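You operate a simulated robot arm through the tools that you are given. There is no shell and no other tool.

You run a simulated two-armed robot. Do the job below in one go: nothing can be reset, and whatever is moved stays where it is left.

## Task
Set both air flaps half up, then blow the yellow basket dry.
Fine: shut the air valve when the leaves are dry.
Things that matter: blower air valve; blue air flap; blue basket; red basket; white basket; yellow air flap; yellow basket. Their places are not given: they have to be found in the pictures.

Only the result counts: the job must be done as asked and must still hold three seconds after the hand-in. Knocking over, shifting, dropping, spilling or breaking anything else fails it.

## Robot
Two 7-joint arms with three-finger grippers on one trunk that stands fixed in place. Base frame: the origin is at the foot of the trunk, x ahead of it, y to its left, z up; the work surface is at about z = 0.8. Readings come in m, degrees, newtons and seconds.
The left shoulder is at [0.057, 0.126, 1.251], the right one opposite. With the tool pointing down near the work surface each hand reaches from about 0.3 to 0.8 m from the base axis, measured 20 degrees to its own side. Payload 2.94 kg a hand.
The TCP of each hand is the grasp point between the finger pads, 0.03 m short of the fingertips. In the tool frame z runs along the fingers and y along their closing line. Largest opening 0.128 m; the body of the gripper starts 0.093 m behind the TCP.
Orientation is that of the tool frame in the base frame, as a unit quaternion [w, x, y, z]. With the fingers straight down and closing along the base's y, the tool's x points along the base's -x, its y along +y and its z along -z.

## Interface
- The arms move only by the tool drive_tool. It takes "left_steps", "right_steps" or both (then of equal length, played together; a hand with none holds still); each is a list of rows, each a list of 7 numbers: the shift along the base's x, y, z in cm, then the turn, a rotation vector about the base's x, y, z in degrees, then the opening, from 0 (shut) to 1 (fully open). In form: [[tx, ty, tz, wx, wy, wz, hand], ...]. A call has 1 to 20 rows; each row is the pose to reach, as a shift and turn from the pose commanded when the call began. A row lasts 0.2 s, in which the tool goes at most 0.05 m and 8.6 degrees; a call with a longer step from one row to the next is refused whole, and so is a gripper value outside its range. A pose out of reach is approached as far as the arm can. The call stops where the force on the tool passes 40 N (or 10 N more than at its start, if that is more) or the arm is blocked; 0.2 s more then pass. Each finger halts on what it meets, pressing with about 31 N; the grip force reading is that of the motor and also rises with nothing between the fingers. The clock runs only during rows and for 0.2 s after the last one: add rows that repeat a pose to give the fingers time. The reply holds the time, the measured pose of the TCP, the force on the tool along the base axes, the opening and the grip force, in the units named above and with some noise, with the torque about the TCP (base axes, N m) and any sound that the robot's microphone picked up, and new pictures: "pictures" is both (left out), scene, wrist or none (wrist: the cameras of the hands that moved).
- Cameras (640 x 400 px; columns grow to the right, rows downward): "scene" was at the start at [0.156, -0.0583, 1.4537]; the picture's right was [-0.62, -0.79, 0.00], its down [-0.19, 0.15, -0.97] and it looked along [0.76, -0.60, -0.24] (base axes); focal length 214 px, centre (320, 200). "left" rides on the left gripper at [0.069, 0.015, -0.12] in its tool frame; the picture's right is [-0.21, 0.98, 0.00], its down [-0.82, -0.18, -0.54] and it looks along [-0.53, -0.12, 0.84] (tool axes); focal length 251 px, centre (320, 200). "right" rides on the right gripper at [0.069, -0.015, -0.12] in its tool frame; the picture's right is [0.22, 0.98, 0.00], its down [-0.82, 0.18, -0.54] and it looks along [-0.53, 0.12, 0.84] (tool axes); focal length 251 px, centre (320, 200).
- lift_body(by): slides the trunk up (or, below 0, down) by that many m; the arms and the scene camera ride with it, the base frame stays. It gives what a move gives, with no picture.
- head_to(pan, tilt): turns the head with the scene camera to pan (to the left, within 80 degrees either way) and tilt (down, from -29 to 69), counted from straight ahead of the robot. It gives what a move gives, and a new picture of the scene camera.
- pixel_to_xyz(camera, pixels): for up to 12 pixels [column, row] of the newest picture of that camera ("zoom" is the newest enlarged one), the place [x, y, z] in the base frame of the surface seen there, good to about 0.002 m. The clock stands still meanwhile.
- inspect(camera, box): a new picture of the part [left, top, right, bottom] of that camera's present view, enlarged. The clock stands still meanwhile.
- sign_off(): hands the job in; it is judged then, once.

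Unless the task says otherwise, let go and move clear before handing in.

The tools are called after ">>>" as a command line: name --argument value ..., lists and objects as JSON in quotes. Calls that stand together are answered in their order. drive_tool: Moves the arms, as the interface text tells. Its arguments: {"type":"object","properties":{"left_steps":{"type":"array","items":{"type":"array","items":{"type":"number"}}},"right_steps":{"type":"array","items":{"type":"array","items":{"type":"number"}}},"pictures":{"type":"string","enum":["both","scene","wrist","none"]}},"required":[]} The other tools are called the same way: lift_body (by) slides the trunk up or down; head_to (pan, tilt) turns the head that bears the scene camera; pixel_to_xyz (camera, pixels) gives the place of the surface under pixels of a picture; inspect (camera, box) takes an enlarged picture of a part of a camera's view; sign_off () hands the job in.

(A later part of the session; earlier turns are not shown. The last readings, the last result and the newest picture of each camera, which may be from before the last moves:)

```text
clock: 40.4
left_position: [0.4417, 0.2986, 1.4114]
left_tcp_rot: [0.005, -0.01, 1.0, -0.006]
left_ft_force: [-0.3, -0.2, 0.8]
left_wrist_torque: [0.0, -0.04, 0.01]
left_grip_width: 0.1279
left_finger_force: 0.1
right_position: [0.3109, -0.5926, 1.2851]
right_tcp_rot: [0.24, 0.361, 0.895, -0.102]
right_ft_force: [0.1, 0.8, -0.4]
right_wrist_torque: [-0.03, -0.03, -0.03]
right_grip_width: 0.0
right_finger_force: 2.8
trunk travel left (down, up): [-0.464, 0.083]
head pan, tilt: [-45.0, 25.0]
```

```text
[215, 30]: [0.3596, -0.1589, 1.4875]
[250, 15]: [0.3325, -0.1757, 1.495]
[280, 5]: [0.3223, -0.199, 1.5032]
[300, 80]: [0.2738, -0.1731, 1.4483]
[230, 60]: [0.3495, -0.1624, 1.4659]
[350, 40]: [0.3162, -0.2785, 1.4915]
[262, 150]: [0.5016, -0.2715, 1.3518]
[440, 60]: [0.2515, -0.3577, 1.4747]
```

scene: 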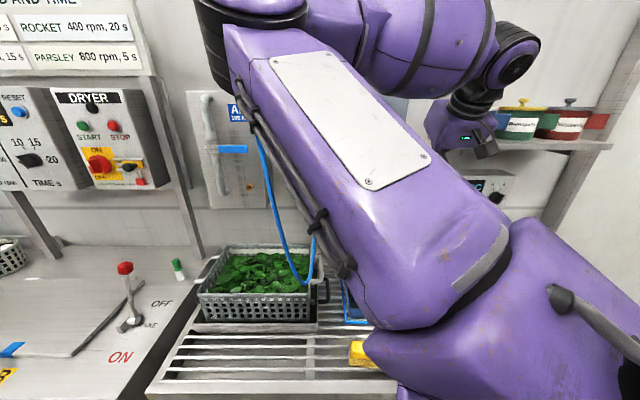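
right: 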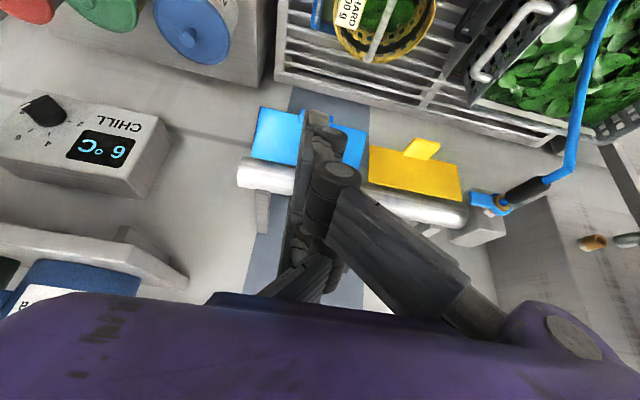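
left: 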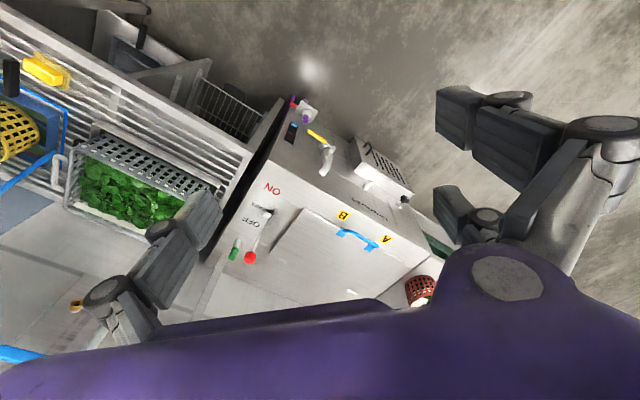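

The elbow (about (0.35, -0.17, 1.49)) is about 0.17 m from the hose at (0.50, -0.27). I'll shift the hand left along the pipe in steps.

>>> drive_tool --right_steps '[[2.6, 2.6, 0, 0, 0, 0, 0], [5.2, 5.2, 0, 0, 0, 0, 0], [7.9, 7.8, 0, 0, 0, 0, 0], [10.6, 10.5, 0, 0, 0, 0, 0], [10.6, 10.5, 0, 0, 0, 0, 0]]' --pictures "both"

```text
clock: 41.6
left_position: [0.4425, 0.2977, 1.4134]
left_tcp_rot: [0.005, -0.01, 1.0, -0.007]
left_ft_force: [-1.3, -0.3, 0.2]
left_wrist_torque: [0.03, -0.01, 0.0]
left_grip_width: 0.1281
left_finger_force: 0.1
right_position: [0.4152, -0.4815, 1.2859]
right_tcp_rot: [0.241, 0.362, 0.895, -0.101]
right_ft_force: [-1.3, -1.2, 0.5]
right_wrist_torque: [0.01, -0.02, 0.04]
right_grip_width: 0.0
right_finger_force: 3.1
trunk travel left (down, up): [-0.464, 0.083]
head pan, tilt: [-45.0, 25.0]
```

scene: 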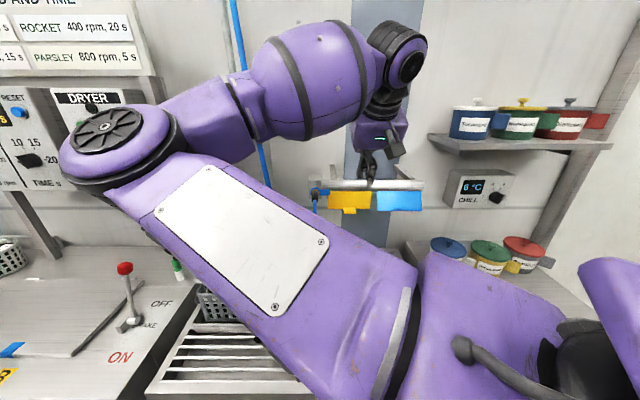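
right: 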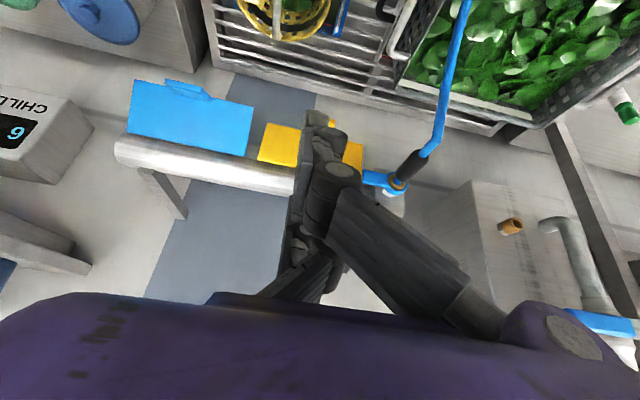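

The elbow has swung left and the forearm now crosses in front of the hose line, so I'll check the distances.

>>> pixel_to_xyz --camera "scene" --pixels '[[100, 140], [200, 110], [250, 110], [310, 80], [390, 50], [385, 130], [265, 165], [235, 30], [262, 170], [130, 165]]'

>>> inspect --camera "scene" --box '[200, 0, 420, 220]'

```text
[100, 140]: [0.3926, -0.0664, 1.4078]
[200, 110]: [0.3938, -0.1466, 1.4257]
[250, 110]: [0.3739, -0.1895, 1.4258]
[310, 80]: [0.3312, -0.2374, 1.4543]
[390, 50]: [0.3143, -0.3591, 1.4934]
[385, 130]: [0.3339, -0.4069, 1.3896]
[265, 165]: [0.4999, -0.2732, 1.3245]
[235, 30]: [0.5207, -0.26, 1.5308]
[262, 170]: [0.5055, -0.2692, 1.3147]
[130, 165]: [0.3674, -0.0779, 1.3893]
```

```text
1.82 times, centred on (310, 110) of scene
```

zoom: 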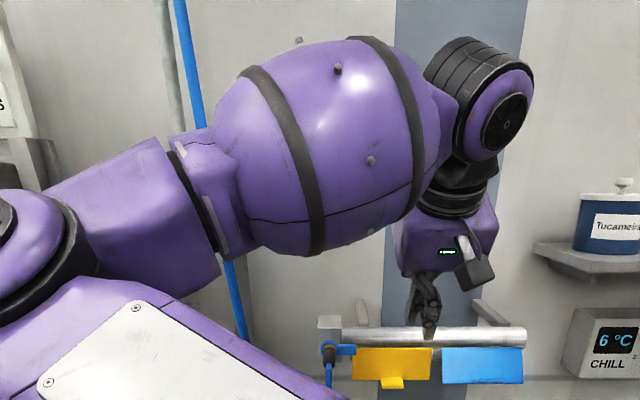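

Forearm-to-hose clearance is still several centimetres. I'll lower the hand in front of the yellow flap while tilting it to about 60°, in two stages with a picture in between.

>>> drive_tool --right_steps '[[0, 0, -4, -3.6, -3.5, 0, 0], [0, 0, -8, -7.1, -7.0, 0, 0], [0, 0, -12, -10.7, -10.5, 0, 0], [0, 0, -12, -10.7, -10.5, 0, 0]]' --pictures "both"

```text
clock: 42.6
left_position: [0.4422, 0.2984, 1.4114]
left_tcp_rot: [0.004, -0.01, 1.0, -0.007]
left_ft_force: [0.3, 0.1, 0.8]
left_wrist_torque: [0.01, 0.01, -0.01]
left_grip_width: 0.1282
left_finger_force: 0.0
right_position: [0.4175, -0.4833, 1.1617]
right_tcp_rot: [0.354, 0.345, 0.856, -0.151]
right_ft_force: [0.5, -0.2, 0.9]
right_wrist_torque: [0.0, -0.02, -0.02]
right_grip_width: 0.0
right_finger_force: 3.2
trunk travel left (down, up): [-0.464, 0.083]
head pan, tilt: [-45.0, 25.0]
```

scene: 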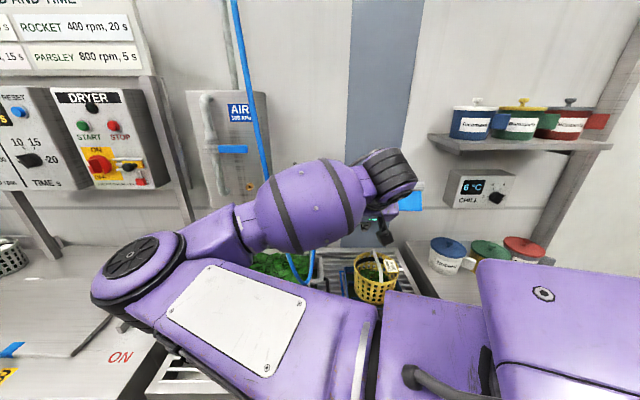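
right: 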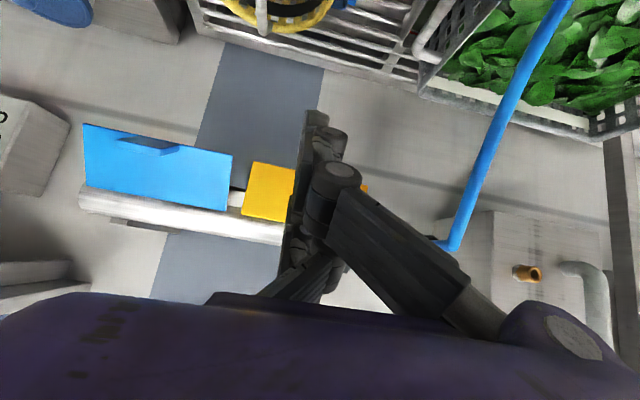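

No reach trouble in this posture. I'll check how close the forearm is to the hose before going lower.

>>> pixel_to_xyz --camera "scene" --pixels '[[320, 205], [265, 210], [240, 230], [300, 180], [345, 170], [310, 262], [266, 165], [258, 120], [385, 170], [385, 235]]'

>>> inspect --camera "scene" --box '[220, 120, 440, 310]'

```text
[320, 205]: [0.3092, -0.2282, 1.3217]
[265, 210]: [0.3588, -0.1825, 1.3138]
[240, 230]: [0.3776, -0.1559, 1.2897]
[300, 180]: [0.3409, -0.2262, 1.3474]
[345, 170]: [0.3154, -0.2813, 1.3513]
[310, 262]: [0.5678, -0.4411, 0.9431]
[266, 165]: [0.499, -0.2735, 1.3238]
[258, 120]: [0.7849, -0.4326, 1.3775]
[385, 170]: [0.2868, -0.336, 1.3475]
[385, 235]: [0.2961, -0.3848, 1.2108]
```

```text
2.11 times, centred on (330, 215) of scene
```

zoom: 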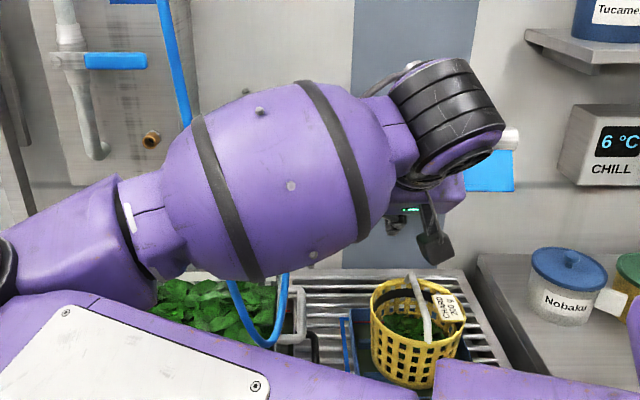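

Clearance to the hose is about 5 cm. I'll continue down to z ≈ 1.05 at 60° tilt.

>>> drive_tool --right_steps '[[0, 0, -3.5, -3.6, -3.5, 0, 0], [0, 0, -7, -7.1, -7.0, 0, 0], [0, 0, -11, -10.7, -10.5, 0, 0], [0, 0, -11, -10.7, -10.5, 0, 0]]' --pictures "both"

```text
clock: 43.6
left_position: [0.4435, 0.2997, 1.4105]
left_tcp_rot: [0.003, -0.011, 1.0, -0.008]
left_ft_force: [0.6, 0.3, -0.2]
left_wrist_torque: [-0.05, 0.02, 0.04]
left_grip_width: 0.1279
left_finger_force: 0.1
right_position: [0.4224, -0.5185, 1.0848]
right_tcp_rot: [0.449, 0.326, 0.809, -0.195]
right_ft_force: [-0.1, 0.6, 0.9]
right_wrist_torque: [-0.03, -0.04, -0.04]
right_grip_width: 0.0
right_finger_force: 3.2
right hand out of reach, approached as far as the arm can: row 1, 2, 3, 4
trunk travel left (down, up): [-0.464, 0.083]
head pan, tilt: [-45.0, 25.0]
```

scene: 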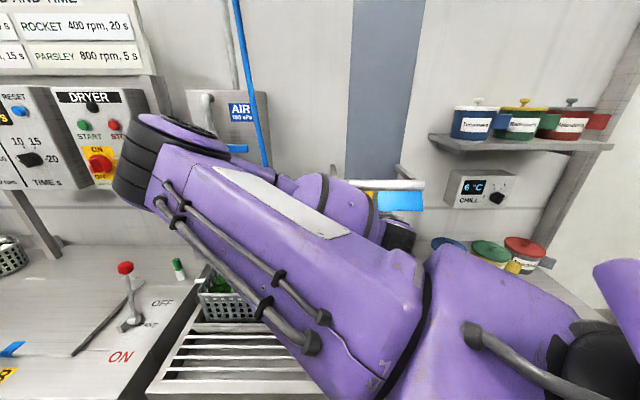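
right: 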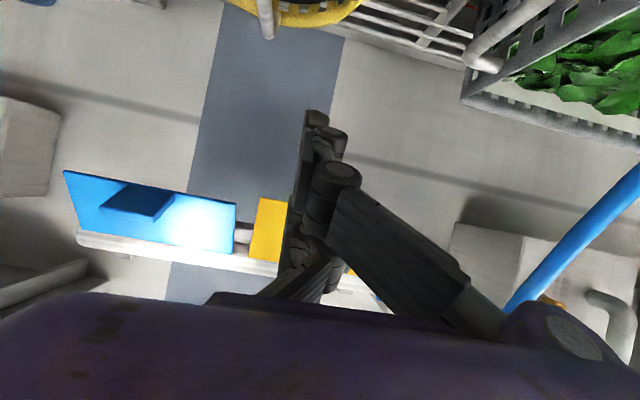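

The hand is at u = -0.064, n = -0.666, z = 1.085 with 58.6° tilt. I'll reach forward, slightly left and down, to bring the fingertips just below and in front of the yellow tab.

>>> drive_tool --right_steps '[[0.5, 0.3, -1.5, 0, 0, 0, 0], [2.2, 0.0, -2.0, 0, 0, 0, 0], [4.0, -1.0, -2.0, 0, 0, 0, 0], [5.65, -2.15, -2.0, 0, 0, 0, 0], [5.65, -2.15, -2.0, 0, 0, 0, 0]]' --pictures "both"

```text
clock: 44.8
left_position: [0.4414, 0.3002, 1.4124]
left_tcp_rot: [0.005, -0.01, 1.0, -0.008]
left_ft_force: [-0.1, 0.5, 0.3]
left_wrist_torque: [-0.08, -0.01, 0.02]
left_grip_width: 0.1283
left_finger_force: 0.0
right_position: [0.4793, -0.5323, 1.0669]
right_tcp_rot: [0.461, 0.323, 0.803, -0.198]
right_ft_force: [0.8, 0.4, 0.3]
right_wrist_torque: [-0.03, 0.02, -0.03]
right_grip_width: 0.0
right_finger_force: 3.5
right hand out of reach, approached as far as the arm can: row 1, 2
trunk travel left (down, up): [-0.464, 0.083]
head pan, tilt: [-45.0, 25.0]
```

scene: 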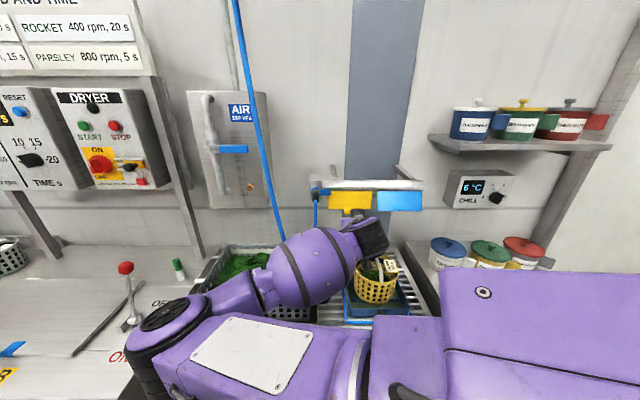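
right: 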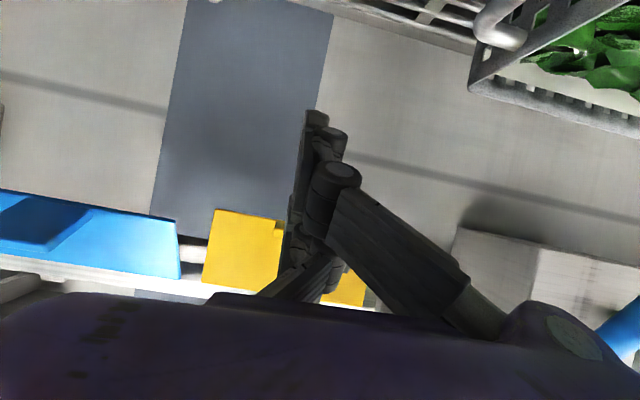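

The hand is in place, but the forearm now lies low near the grey basket and hose. I'll check those clearances closely.

>>> inspect --camera "scene" --box '[130, 170, 450, 390]'

>>> pixel_to_xyz --camera "scene" --pixels '[[315, 265], [270, 290], [235, 300], [290, 240], [340, 235], [355, 260], [230, 265], [280, 225], [255, 262], [316, 222], [170, 315], [375, 235]]'

>>> pixel_to_xyz --camera "right" --pixels '[[220, 215], [205, 275], [275, 225], [278, 232], [350, 290], [312, 115], [320, 130], [340, 170]]'

```text
1.82 times, centred on (290, 280) of scene
```

zoom: 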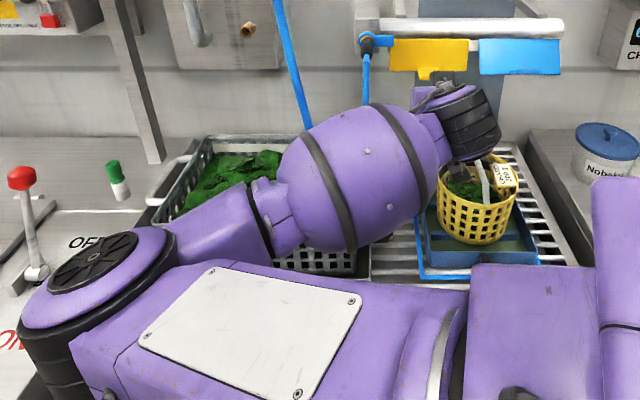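

```text
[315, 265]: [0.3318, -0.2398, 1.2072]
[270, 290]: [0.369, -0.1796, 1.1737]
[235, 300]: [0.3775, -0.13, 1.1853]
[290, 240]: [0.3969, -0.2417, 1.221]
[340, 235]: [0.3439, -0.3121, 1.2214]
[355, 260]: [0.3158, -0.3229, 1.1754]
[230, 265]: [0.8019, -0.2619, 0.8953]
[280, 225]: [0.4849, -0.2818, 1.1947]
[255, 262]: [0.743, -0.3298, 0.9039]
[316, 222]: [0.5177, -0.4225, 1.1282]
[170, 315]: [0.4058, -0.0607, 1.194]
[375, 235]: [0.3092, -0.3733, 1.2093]
```

```text
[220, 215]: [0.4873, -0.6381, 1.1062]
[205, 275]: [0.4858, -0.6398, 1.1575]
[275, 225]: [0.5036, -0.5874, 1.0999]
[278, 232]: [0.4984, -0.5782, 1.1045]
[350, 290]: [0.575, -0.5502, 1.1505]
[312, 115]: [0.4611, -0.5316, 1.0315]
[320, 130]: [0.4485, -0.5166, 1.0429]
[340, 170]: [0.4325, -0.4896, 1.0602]
```

The forearm clears the hose and basket by about 6 cm. The fingertips sit just below and in front of the tab (tab underside z ≈ 1.100, tip n ≈ -0.761), so I'll slip them under it and rise 1 cm.

>>> drive_tool --right_steps '[[0.85, -0.85, 0, 0, 0, 0, 0], [0.85, -0.85, 0.4, 0, 0, 0, 0], [0.85, -0.85, 0.8, 0, 0, 0, 0], [0.85, -0.85, 1.0, 0, 0, 0, 0]]' --pictures "wrist"

>>> inspect --camera "scene" --box '[310, 165, 430, 260]'

```text
clock: 45.8
left_position: [0.4414, 0.2988, 1.411]
left_tcp_rot: [0.004, -0.011, 1.0, -0.008]
left_ft_force: [0.4, -0.5, 0.1]
left_wrist_torque: [-0.01, 0.01, -0.03]
left_grip_width: 0.1281
left_finger_force: 0.1
right_position: [0.4877, -0.5426, 1.0753]
right_tcp_rot: [0.46, 0.323, 0.803, -0.198]
right_ft_force: [-0.5, -0.4, -1.1]
right_wrist_torque: [0.03, 0.01, -0.03]
right_grip_width: 0.0001
right_finger_force: 2.5
trunk travel left (down, up): [-0.464, 0.083]
head pan, tilt: [-45.0, 25.0]
```

right: 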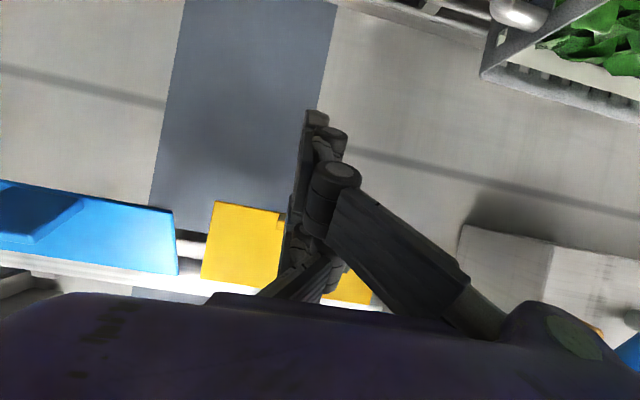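

```text
4.21 times, centred on (370, 212) of scene
```

zoom: 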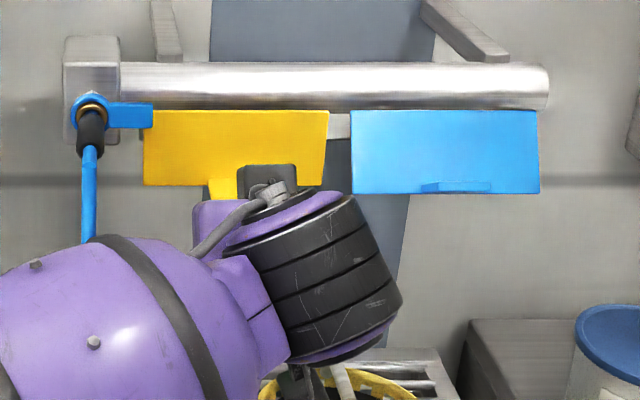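

No contact yet. The scene zoom shows the fingertips meeting the tab (at zoom (250,185)). I'll lift along the flap's own arc (up and outward) toward about 20°, then measure.

>>> drive_tool --right_steps '[[0, 0, 0.4, 0, 0, 0, 0], [-0.39, 0.39, 0.67, 0, 0, 0, 0], [-0.75, 0.75, 0.99, 0, 0, 0, 0], [-1.08, 1.1, 1.34, 0, 0, 0, 0], [-1.41, 1.42, 1.74, 0, 0, 0, 0], [-1.41, 1.42, 1.74, 0, 0, 0, 0]]' --pictures "wrist"

>>> inspect --camera "scene" --box '[310, 165, 430, 260]'

```text
clock: 47.2
left_position: [0.4422, 0.2982, 1.4122]
left_tcp_rot: [0.003, -0.011, 1.0, -0.007]
left_ft_force: [0.4, -0.4, 0.3]
left_wrist_torque: [0.01, 0.01, 0.0]
left_grip_width: 0.1281
left_finger_force: 0.0
right_position: [0.4718, -0.5301, 1.0929]
right_tcp_rot: [0.463, 0.323, 0.801, -0.199]
right_ft_force: [-0.9, 0.3, -1.9]
right_wrist_torque: [-0.02, -0.03, 0.0]
right_grip_width: 0.0
right_finger_force: 2.7
trunk travel left (down, up): [-0.464, 0.083]
head pan, tilt: [-45.0, 25.0]
```

right: 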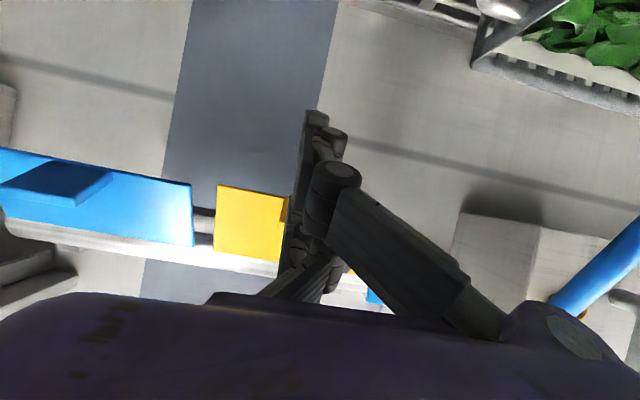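

```text
4.21 times, centred on (370, 212) of scene
```

zoom: 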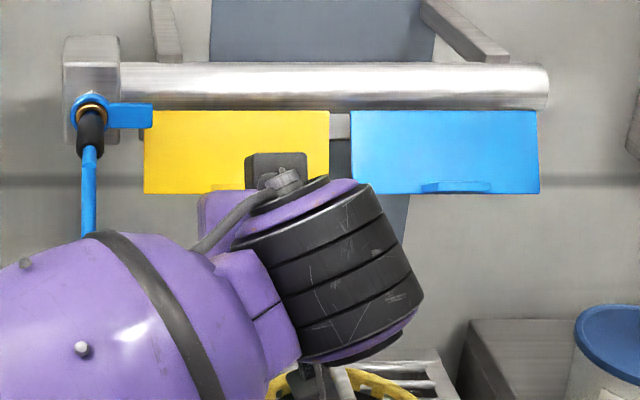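

The yellow flap has opened; its lower edge now lines up with blue's at zoom row 192. I'll measure the angle.

>>> pixel_to_xyz --camera "zoom" --pixels '[[155, 114], [150, 188], [200, 114], [180, 188], [325, 114], [325, 186], [370, 115], [365, 188], [520, 115], [530, 188]]'

>>> pixel_to_xyz --camera "right" --pixels '[[222, 188], [217, 250], [250, 193], [245, 253], [275, 200], [265, 257]]'

```text
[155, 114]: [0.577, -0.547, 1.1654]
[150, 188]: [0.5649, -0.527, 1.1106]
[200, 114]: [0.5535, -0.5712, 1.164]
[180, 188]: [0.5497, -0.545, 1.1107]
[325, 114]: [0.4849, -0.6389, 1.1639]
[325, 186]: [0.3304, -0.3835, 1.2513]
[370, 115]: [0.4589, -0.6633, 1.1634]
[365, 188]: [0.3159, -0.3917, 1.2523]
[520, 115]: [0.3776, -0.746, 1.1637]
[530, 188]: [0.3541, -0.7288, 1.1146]
```

```text
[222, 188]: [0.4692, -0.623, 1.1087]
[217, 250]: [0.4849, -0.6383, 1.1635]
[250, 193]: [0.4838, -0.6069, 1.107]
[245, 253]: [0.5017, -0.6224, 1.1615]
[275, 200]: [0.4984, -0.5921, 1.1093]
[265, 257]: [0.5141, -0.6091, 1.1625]
```

Yellow is at about 22.8°. I'll continue along the arc by about 7°.

>>> drive_tool --right_steps '[[-0.2, 0.2, 0.33, 0, 0, 0, 0], [-0.39, 0.4, 0.67, 0, 0, 0, 0], [-0.39, 0.4, 0.67, 0, 0, 0, 0]]' --pictures "wrist"

>>> inspect --camera "right" --box '[150, 130, 400, 290]'

>>> pixel_to_xyz --camera "zoom" --pixels '[[185, 135], [178, 285], [220, 140], [210, 290], [270, 145], [250, 300], [320, 155], [310, 310]]'

```text
clock: 48.0
left_position: [0.4408, 0.2981, 1.4131]
left_tcp_rot: [0.004, -0.011, 1.0, -0.008]
left_ft_force: [-0.4, 0.1, 0.9]
left_wrist_torque: [0.0, -0.03, -0.03]
left_grip_width: 0.1282
left_finger_force: 0.0
right_position: [0.4684, -0.5245, 1.0994]
right_tcp_rot: [0.462, 0.322, 0.803, -0.197]
right_ft_force: [-1.2, 0.2, -0.7]
right_wrist_torque: [-0.01, 0.01, -0.03]
right_grip_width: 0.0
right_finger_force: 3.3
trunk travel left (down, up): [-0.464, 0.083]
head pan, tilt: [-45.0, 25.0]
```

right: 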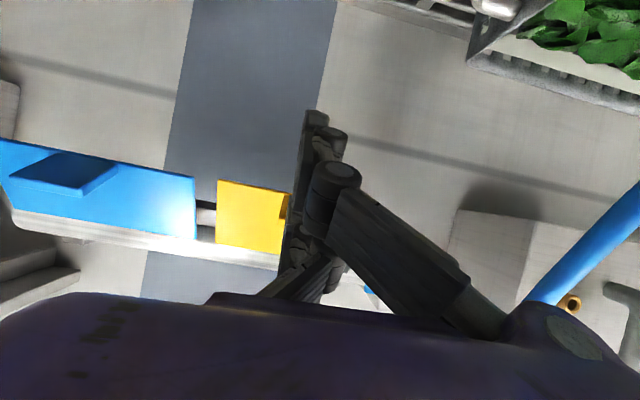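

```text
2.50 times, centred on (275, 210) of right
```

zoom: 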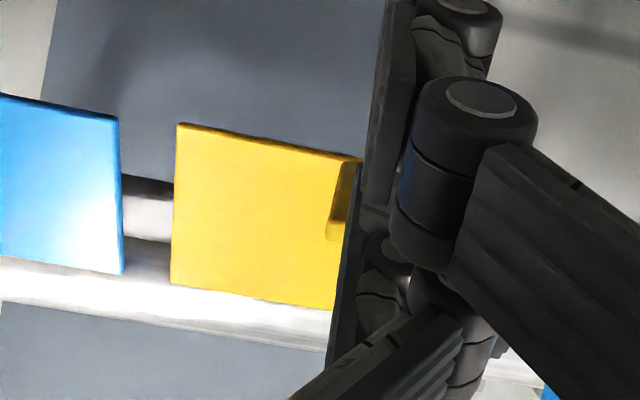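

```text
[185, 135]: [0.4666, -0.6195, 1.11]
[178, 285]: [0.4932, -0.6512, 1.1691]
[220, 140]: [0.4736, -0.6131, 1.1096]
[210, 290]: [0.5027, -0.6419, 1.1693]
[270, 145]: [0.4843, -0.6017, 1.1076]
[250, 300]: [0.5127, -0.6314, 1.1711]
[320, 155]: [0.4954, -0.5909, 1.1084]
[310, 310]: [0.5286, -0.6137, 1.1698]
```

Yellow is at about 26°, so one more small lift.

>>> drive_tool --right_steps '[[-0.15, 0.15, 0.25, 0, 0, 0, 0], [-0.25, 0.25, 0.45, 0, 0, 0, 0], [-0.25, 0.25, 0.45, 0, 0, 0, 0]]' --pictures "wrist"

>>> inspect --camera "right" --box '[150, 130, 400, 290]'

>>> pixel_to_xyz --camera "zoom" --pixels '[[190, 125], [185, 260], [220, 130], [210, 260], [270, 138], [250, 270], [320, 145], [310, 280]]'

```text
clock: 48.8
left_position: [0.4427, 0.2977, 1.4128]
left_tcp_rot: [0.003, -0.01, 1.0, -0.008]
left_ft_force: [0.3, -0.3, 0.0]
left_wrist_torque: [0.01, -0.01, 0.04]
left_grip_width: 0.128
left_finger_force: 0.1
right_position: [0.4671, -0.5216, 1.1035]
right_tcp_rot: [0.461, 0.324, 0.802, -0.199]
right_ft_force: [0.0, -0.4, -0.4]
right_wrist_torque: [-0.01, -0.01, -0.02]
right_grip_width: 0.0002
right_finger_force: 2.8
trunk travel left (down, up): [-0.464, 0.083]
head pan, tilt: [-45.0, 25.0]
```

right: 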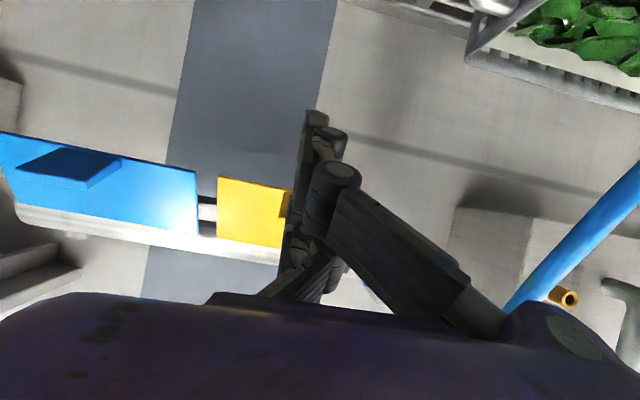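

```text
2.50 times, centred on (275, 210) of right
```

zoom: 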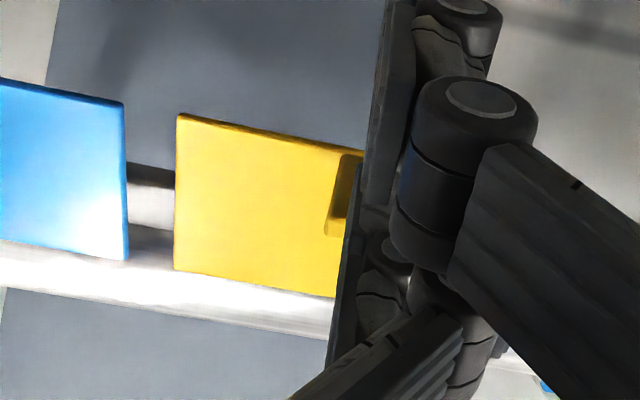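

```text
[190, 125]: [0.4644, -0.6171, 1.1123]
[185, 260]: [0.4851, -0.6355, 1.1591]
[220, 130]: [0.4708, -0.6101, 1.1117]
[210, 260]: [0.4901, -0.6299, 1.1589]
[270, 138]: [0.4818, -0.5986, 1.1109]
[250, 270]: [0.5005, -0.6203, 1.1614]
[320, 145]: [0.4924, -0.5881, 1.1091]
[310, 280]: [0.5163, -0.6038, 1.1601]
```

Yellow now reads about 28.8–30.4°, so it is half up. I'll drop away from it, retreat, and re-measure both flaps free of contact.

>>> drive_tool --right_steps '[[0, 0, -1.2, 0, 0, 0, 0], [-0.3, 0.3, -2.4, 0, 0, 0, 0], [-1.8, 1.8, -2.4, 0, 0, 0, 0], [-3.6, 3.6, -2.0, 0, 0, 0, 0], [-3.6, 3.6, -2.0, 0, 0, 0, 0]]' --pictures "both"

>>> inspect --camera "scene" --box '[310, 165, 430, 260]'

```text
clock: 50.0
left_position: [0.4427, 0.2997, 1.4121]
left_tcp_rot: [0.003, -0.01, 1.0, -0.008]
left_ft_force: [-0.2, 0.1, -1.0]
left_wrist_torque: [0.02, 0.0, 0.01]
left_grip_width: 0.128
left_finger_force: 0.1
right_position: [0.448, -0.5045, 1.0793]
right_tcp_rot: [0.462, 0.323, 0.802, -0.199]
right_ft_force: [0.3, -0.3, 0.8]
right_wrist_torque: [0.03, -0.06, -0.01]
right_grip_width: 0.0
right_finger_force: 2.9
right hand out of reach, approached as far as the arm can: row 4, 5
trunk travel left (down, up): [-0.464, 0.083]
head pan, tilt: [-45.0, 25.0]
```

scene: 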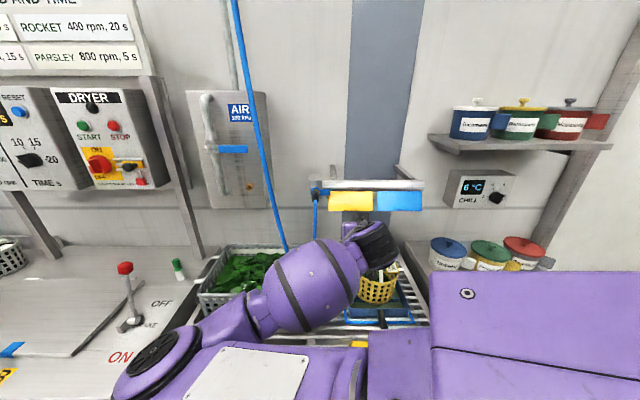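
right: 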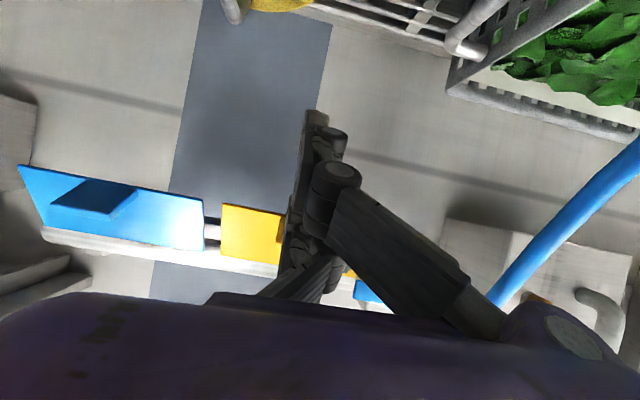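

```text
4.21 times, centred on (370, 212) of scene
```

zoom: 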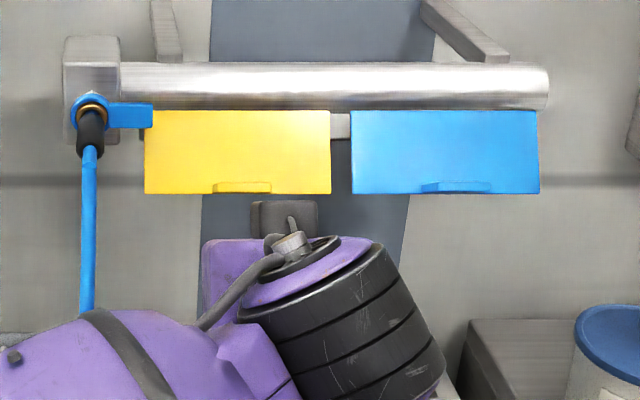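

Both flaps look identical in the scene zoom and stay put with the hand withdrawn. I'll measure both for confirmation.

>>> pixel_to_xyz --camera "zoom" --pixels '[[160, 115], [155, 188], [200, 115], [195, 188], [320, 115], [322, 188], [365, 115], [362, 188], [450, 115], [410, 188], [530, 115], [530, 188]]'

```text
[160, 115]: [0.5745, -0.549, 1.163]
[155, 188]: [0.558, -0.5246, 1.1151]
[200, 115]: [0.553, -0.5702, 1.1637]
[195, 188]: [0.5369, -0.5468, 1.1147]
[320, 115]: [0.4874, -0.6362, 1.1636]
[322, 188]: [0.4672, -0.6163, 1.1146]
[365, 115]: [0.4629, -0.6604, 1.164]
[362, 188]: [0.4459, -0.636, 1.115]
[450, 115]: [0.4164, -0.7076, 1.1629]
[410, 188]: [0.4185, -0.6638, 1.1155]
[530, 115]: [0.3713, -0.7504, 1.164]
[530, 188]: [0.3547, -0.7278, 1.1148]
```

Both flaps measure about 30° (yellow 29.7–31.1°, blue 29.3–30.8°), so they are half up. The left arm is better placed for the AIR panel lever, so I'll retract the right arm the way it came, clearing space for it.

>>> drive_tool --right_steps '[[-1, 0.7, 2.5, 3.6, 3.5, 0, 0], [-2, 1.4, 5.3, 7.1, 7.0, 0, 0], [-3.05, 2.1, 8.2, 10.7, 10.5, 0, 0], [-3.1, 2.2, 12.4, 14.2, 14.0, 0, 0], [-3.2, 2.25, 16.5, 17.8, 17.6, 0, 0], [-3.3, 2.3, 20.7, 21.3, 21.1, 0, 0], [-3.3, 2.3, 20.7, 21.3, 21.1, 0, 0]]' --pictures "scene"

```text
clock: 51.6
left_position: [0.4427, 0.2983, 1.4116]
left_tcp_rot: [0.004, -0.011, 1.0, -0.007]
left_ft_force: [0.4, 0.3, -0.4]
left_wrist_torque: [0.01, 0.01, -0.03]
left_grip_width: 0.128
left_finger_force: 0.1
right_position: [0.4161, -0.4814, 1.289]
right_tcp_rot: [0.239, 0.361, 0.895, -0.103]
right_ft_force: [1.1, -0.8, -0.4]
right_wrist_torque: [0.0, 0.0, -0.02]
right_grip_width: 0.0002
right_finger_force: 3.0
trunk travel left (down, up): [-0.464, 0.083]
head pan, tilt: [-45.0, 25.0]
```

scene: 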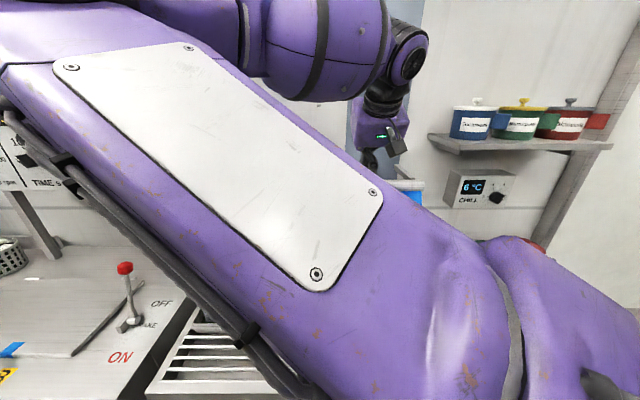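

The upper arm is close to the head. I'll continue by shifting the right hand back to the right.

>>> drive_tool --right_steps '[[-2.6, -2.6, 0, 0, 0, 0, 0], [-5.2, -5.2, 0, 0, 0, 0, 0], [-7.9, -7.8, 0, 0, 0, 0, 0], [-10.6, -10.9, 0, 0, 0, 0, 0], [-12, -13, -1, 0, 0, 0, 0], [-12, -13, -1, 0, 0, 0, 0]]' --pictures "scene"

```text
clock: 53.0
left_position: [0.4415, 0.2993, 1.4119]
left_tcp_rot: [0.003, -0.011, 1.0, -0.008]
left_ft_force: [0.2, 0.4, -0.5]
left_wrist_torque: [-0.03, 0.01, 0.03]
left_grip_width: 0.1281
left_finger_force: 0.0
right_position: [0.2964, -0.6093, 1.276]
right_tcp_rot: [0.24, 0.36, 0.896, -0.102]
right_ft_force: [0.1, 0.4, -0.1]
right_wrist_torque: [-0.02, 0.01, 0.01]
right_grip_width: 0.0
right_finger_force: 3.6
trunk travel left (down, up): [-0.464, 0.083]
head pan, tilt: [-45.0, 25.0]
```

scene: 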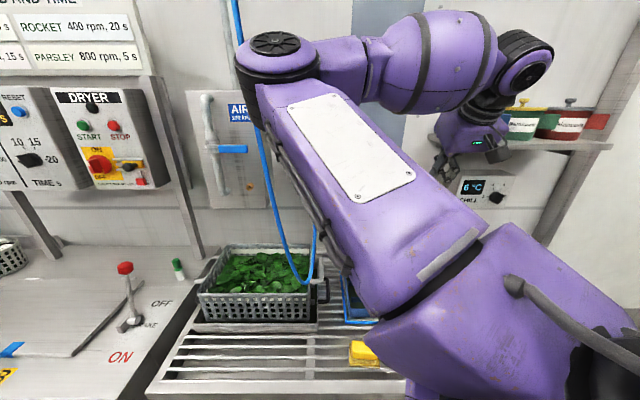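

I'll fold the right hand down to the known resting pose on the far right, front of the bench.

>>> drive_tool --right_steps '[[-1.2, -0.2, -3.5, -5.33, -5.27, 0, 0], [-2.4, -0.4, -7, -10.7, -10.5, 0, 0], [-3.6, -0.6, -10.5, -16, -15.8, 0, 0], [-4.8, -0.9, -14, -21.3, -21.1, 0, 0], [-6, -1.2, -18, -26.7, -26.4, 0, 0], [-7, -1.5, -22, -32, -31.6, 0, 0], [-7, -1.5, -22, -32, -31.6, 0, 0]]' --pictures "both"

```text
clock: 54.6
left_position: [0.4427, 0.3002, 1.4106]
left_tcp_rot: [0.004, -0.011, 1.0, -0.007]
left_ft_force: [0.0, 0.6, -0.1]
left_wrist_torque: [-0.01, 0.02, -0.02]
left_grip_width: 0.1281
left_finger_force: 0.1
right_position: [0.2264, -0.6273, 1.0536]
right_tcp_rot: [0.561, 0.295, 0.735, -0.242]
right_ft_force: [0.1, 0.3, 0.1]
right_wrist_torque: [0.0, 0.02, -0.01]
right_grip_width: 0.0
right_finger_force: 3.1
trunk travel left (down, up): [-0.464, 0.083]
head pan, tilt: [-45.0, 25.0]
```

scene: 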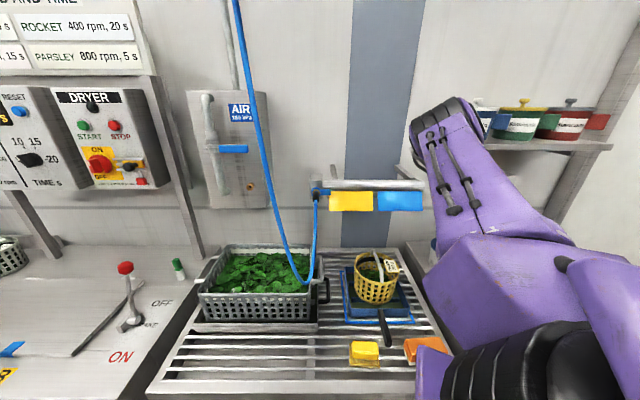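
right: 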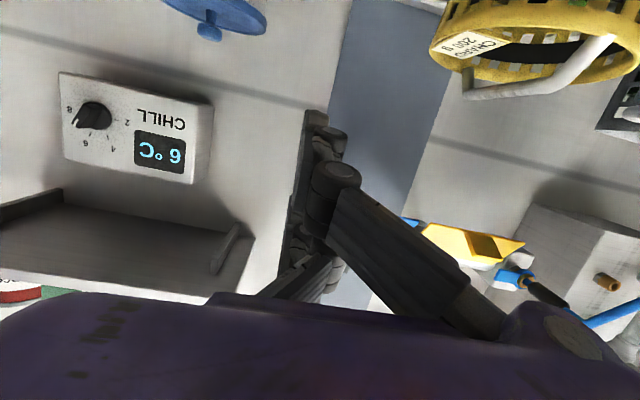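

The whole work area is visible now. I'll take a baseline picture of the leaves and measure the panel lever precisely.

>>> inspect --camera "scene" --box '[335, 235, 425, 310]'

>>> inspect --camera "scene" --box '[180, 80, 300, 210]'

>>> pixel_to_xyz --camera "zoom" --pixels '[[153, 205], [165, 205], [195, 208], [215, 212], [250, 210], [290, 210], [295, 198], [250, 222], [250, 195], [165, 170], [170, 260], [250, 260]]'

```text
5.33 times, centred on (380, 272) of scene
```

zoom: 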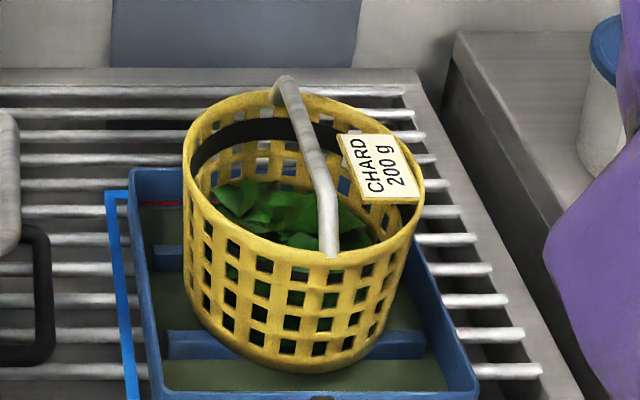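

```text
3.08 times, centred on (240, 145) of scene
```

zoom: 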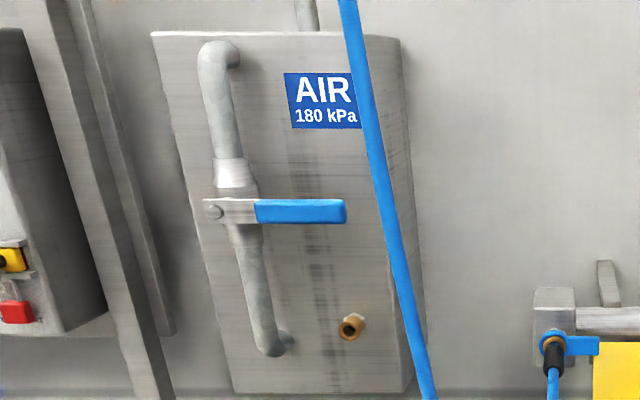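

```text
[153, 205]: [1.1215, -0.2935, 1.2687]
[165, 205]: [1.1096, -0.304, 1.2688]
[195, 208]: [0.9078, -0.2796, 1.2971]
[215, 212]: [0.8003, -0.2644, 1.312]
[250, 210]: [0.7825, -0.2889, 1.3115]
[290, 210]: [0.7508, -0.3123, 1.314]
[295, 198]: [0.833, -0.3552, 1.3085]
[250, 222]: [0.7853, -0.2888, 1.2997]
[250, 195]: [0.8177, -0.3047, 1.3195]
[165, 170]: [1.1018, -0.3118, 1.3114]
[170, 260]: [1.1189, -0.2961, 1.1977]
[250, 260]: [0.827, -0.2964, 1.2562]
```

I have baseline views of the leaves and lever (pivot about u = 0.383, z = 1.312; handle end u ≈ 0.267; plane n ≈ -0.753). Now I'll check the dryer box and post, since the left arm will pass near them.

>>> pixel_to_xyz --camera "scene" --pixels '[[100, 130], [140, 130], [60, 100], [20, 120], [168, 185], [105, 165], [20, 160], [195, 240], [175, 120], [125, 268], [60, 30], [112, 160]]'

>>> head_to --pan -20 --tilt 15

```text
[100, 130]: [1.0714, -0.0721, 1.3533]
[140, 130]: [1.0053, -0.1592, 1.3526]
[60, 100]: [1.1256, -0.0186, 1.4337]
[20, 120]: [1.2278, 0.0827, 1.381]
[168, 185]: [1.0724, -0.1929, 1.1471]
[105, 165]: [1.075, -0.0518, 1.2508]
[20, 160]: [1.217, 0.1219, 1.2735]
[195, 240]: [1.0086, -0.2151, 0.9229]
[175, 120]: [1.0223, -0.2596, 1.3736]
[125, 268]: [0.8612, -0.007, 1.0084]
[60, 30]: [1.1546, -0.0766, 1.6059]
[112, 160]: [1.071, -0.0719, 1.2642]
```

```text
clock: 55.5
left_position: [0.442, 0.2992, 1.4113]
left_tcp_rot: [0.004, -0.01, 1.0, -0.008]
left_ft_force: [0.1, 0.1, 0.0]
left_wrist_torque: [-0.01, 0.02, -0.02]
left_grip_width: 0.1281
left_finger_force: 0.0
right_position: [0.2264, -0.6288, 1.0537]
right_tcp_rot: [0.56, 0.296, 0.735, -0.241]
right_ft_force: [0.0, 1.1, 0.8]
right_wrist_torque: [0.01, 0.0, -0.04]
right_grip_width: 0.0003
right_finger_force: 2.7
trunk travel left (down, up): [-0.464, 0.083]
head pan, tilt: [-20.0, 15.0]
```

scene: 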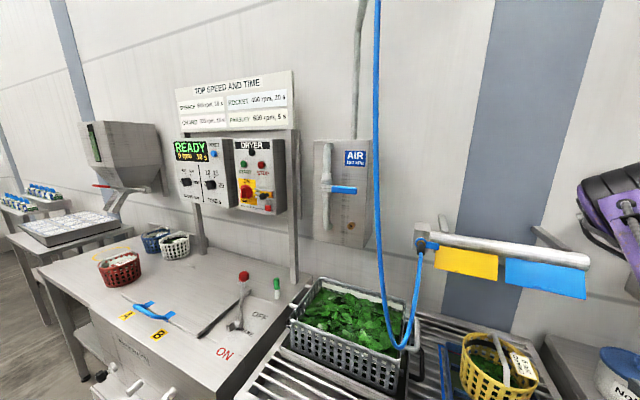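

The dryer box is far off (x > 1.0), so the left hand has free space. I'll close the left hand, yaw it 45° toward the wall and bring it to the middle, left of the hose.

>>> drive_tool --left_steps '[[0.8, -3.3, -0.8, 0, 0, -7.5, 0.8], [1.6, -6.6, -1.6, 0, 0, -15, 0.6], [2.4, -10, -2.4, 0, 0, -22.5, 0.4], [3.2, -13.3, -3.3, 0, 0, -30, 0.2], [4.1, -16.6, -4.1, 0, 0, -37.5, 0], [5, -20, -5, 0, 0, -45, 0], [5, -20, -5, 0, 0, -45, 0]]' --pictures "both"

```text
clock: 57.1
left_position: [0.4923, 0.1012, 1.3608]
left_tcp_rot: [0.001, 0.374, 0.927, -0.009]
left_ft_force: [-0.3, 0.6, 0.4]
left_wrist_torque: [-0.06, -0.02, -0.04]
left_grip_width: 0.0
left_finger_force: 3.4
right_position: [0.2255, -0.6287, 1.054]
right_tcp_rot: [0.561, 0.295, 0.734, -0.242]
right_ft_force: [-1.7, 1.1, 0.6]
right_wrist_torque: [0.05, -0.02, -0.02]
right_grip_width: 0.0
right_finger_force: 3.1
trunk travel left (down, up): [-0.464, 0.083]
head pan, tilt: [-20.0, 15.0]
```

scene: 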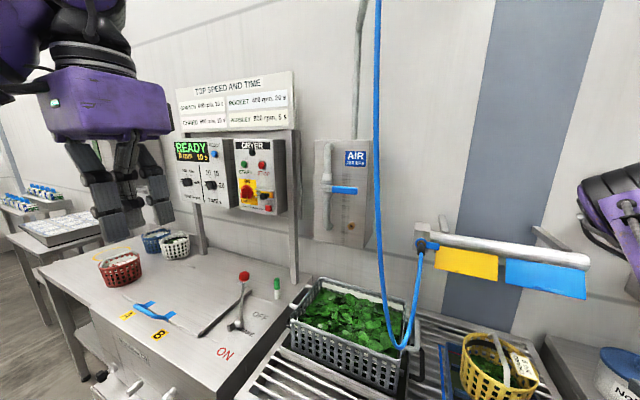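
left: 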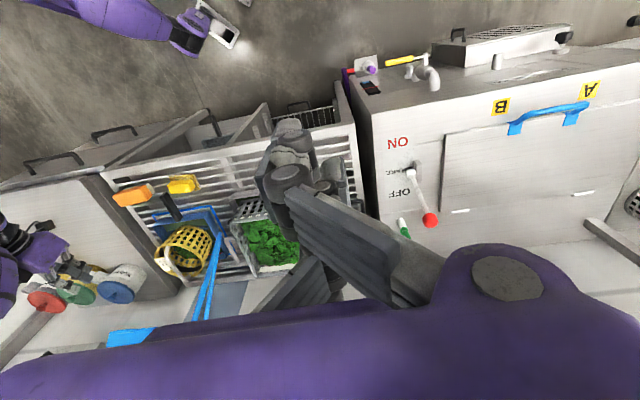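

The left hand is yawed. Next I'll tilt it toward the wall while bringing it in front of the panel, left of the hose, in two halves.

>>> drive_tool --left_steps '[[1.0, -2.0, -0.5, -5.69, -5.62, 0, 0], [2.2, -4.5, -1.2, -11.4, -11.2, 0, 0], [3.4, -7.5, -2.0, -17.1, -16.9, 0, 0], [4.7, -10.5, -3.0, -22.8, -22.5, 0, 0], [6.0, -13.5, -4.0, -28.4, -28.1, 0, 0], [6.0, -13.5, -4.0, -28.4, -28.1, 0, 0]]' --pictures "both"

```text
clock: 58.5
left_position: [0.5537, -0.0357, 1.3209]
left_tcp_rot: [0.315, 0.353, 0.87, -0.144]
left_ft_force: [-1.1, -0.1, -0.7]
left_wrist_torque: [-0.01, -0.01, 0.0]
left_grip_width: 0.0001
left_finger_force: 3.3
right_position: [0.2254, -0.6291, 1.054]
right_tcp_rot: [0.561, 0.296, 0.734, -0.243]
right_ft_force: [0.1, 0.2, 0.2]
right_wrist_torque: [-0.01, 0.03, -0.03]
right_grip_width: 0.0001
right_finger_force: 2.7
trunk travel left (down, up): [-0.464, 0.083]
head pan, tilt: [-20.0, 15.0]
```

scene: 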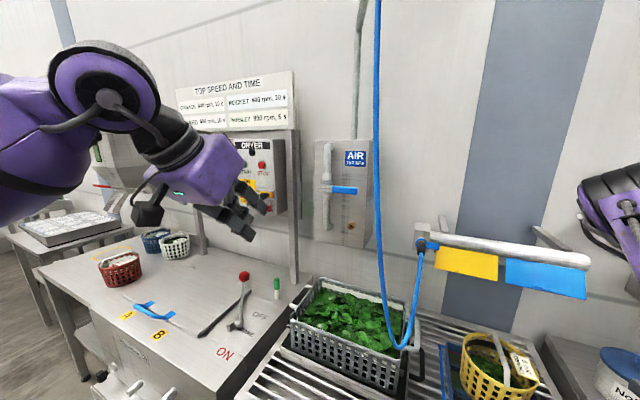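
left: 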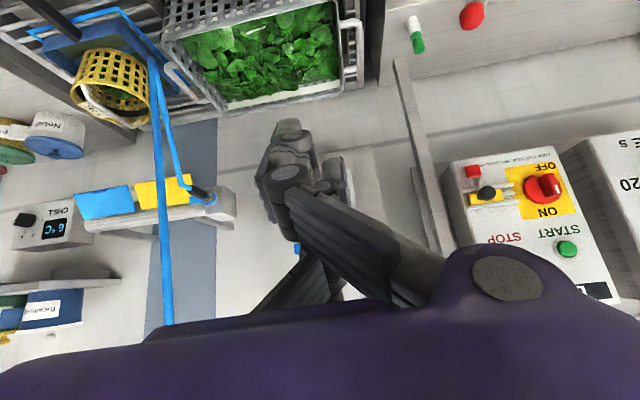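

Good posture, with the left hand at u = 0.369, n = -0.415 and the hose well to its right. I'll continue the tilt to about 80° and move to just in front of and below the handle.

>>> drive_tool --left_steps '[[1.4, -3.8, -1.3, -5.69, -5.62, 0, 0], [2.8, -7.6, -2.6, -11.4, -11.2, 0, 0], [4.2, -11.4, -4.0, -17.1, -16.9, 0, 0], [5.6, -15.2, -5.3, -22.8, -22.5, 0, 0], [7.1, -19.0, -6.6, -28.4, -28.1, 0, 0], [7.1, -19.0, -6.6, -28.4, -28.1, 0, 0]]' --pictures "both"

```text
clock: 59.9
left_position: [0.6243, -0.227, 1.2538]
left_tcp_rot: [0.59, 0.289, 0.707, -0.262]
left_ft_force: [-0.7, 0.2, 0.1]
left_wrist_torque: [0.0, 0.01, -0.01]
left_grip_width: 0.0
left_finger_force: 3.0
right_position: [0.2256, -0.629, 1.053]
right_tcp_rot: [0.561, 0.296, 0.734, -0.242]
right_ft_force: [-0.2, -0.5, -0.3]
right_wrist_torque: [0.02, 0.04, -0.03]
right_grip_width: 0.0001
right_finger_force: 3.0
trunk travel left (down, up): [-0.464, 0.083]
head pan, tilt: [-20.0, 15.0]
```

scene: 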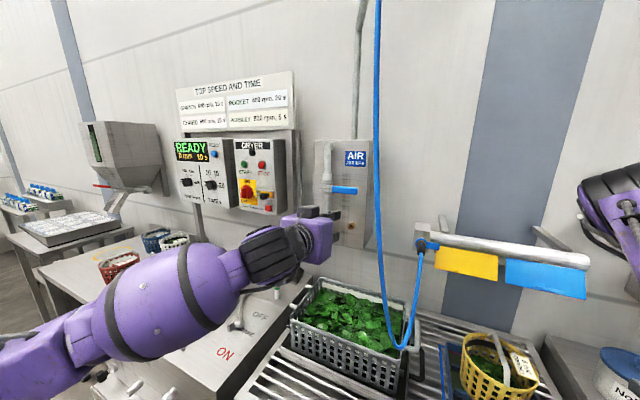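
left: 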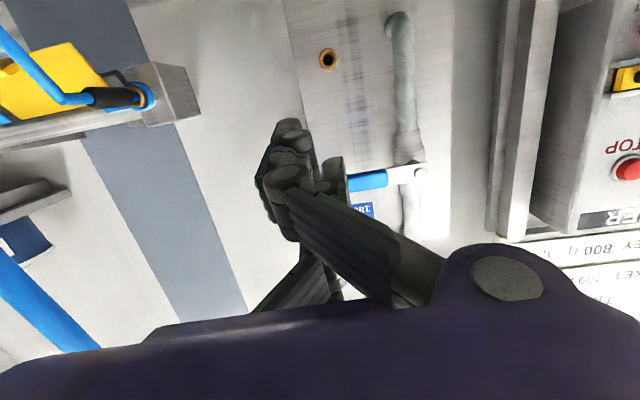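

The left camera sees the panel upside down: handle at (368,180), pivot at (415,175), fingers at (290,170). I'll measure the handle from here.

>>> inspect --camera "left" --box '[250, 90, 450, 250]'

>>> pixel_to_xyz --camera "zoom" --pixels '[[310, 210], [350, 210], [400, 200], [425, 200], [450, 190], [490, 190], [510, 185], [370, 225], [370, 192], [290, 200], [160, 90], [250, 170]]'

```text
2.50 times, centred on (350, 170) of left
```

zoom: 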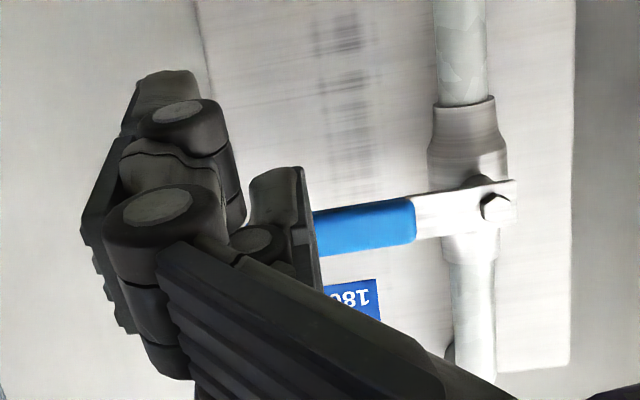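

```text
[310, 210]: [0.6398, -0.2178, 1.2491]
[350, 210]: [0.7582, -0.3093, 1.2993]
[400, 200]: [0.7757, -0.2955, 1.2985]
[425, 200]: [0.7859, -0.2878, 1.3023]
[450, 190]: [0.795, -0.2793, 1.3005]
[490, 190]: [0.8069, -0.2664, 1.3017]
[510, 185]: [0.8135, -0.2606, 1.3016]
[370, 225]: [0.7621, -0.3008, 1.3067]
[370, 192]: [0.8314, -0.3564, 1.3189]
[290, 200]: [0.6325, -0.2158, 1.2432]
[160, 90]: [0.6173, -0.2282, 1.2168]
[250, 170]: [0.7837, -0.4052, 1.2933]
```

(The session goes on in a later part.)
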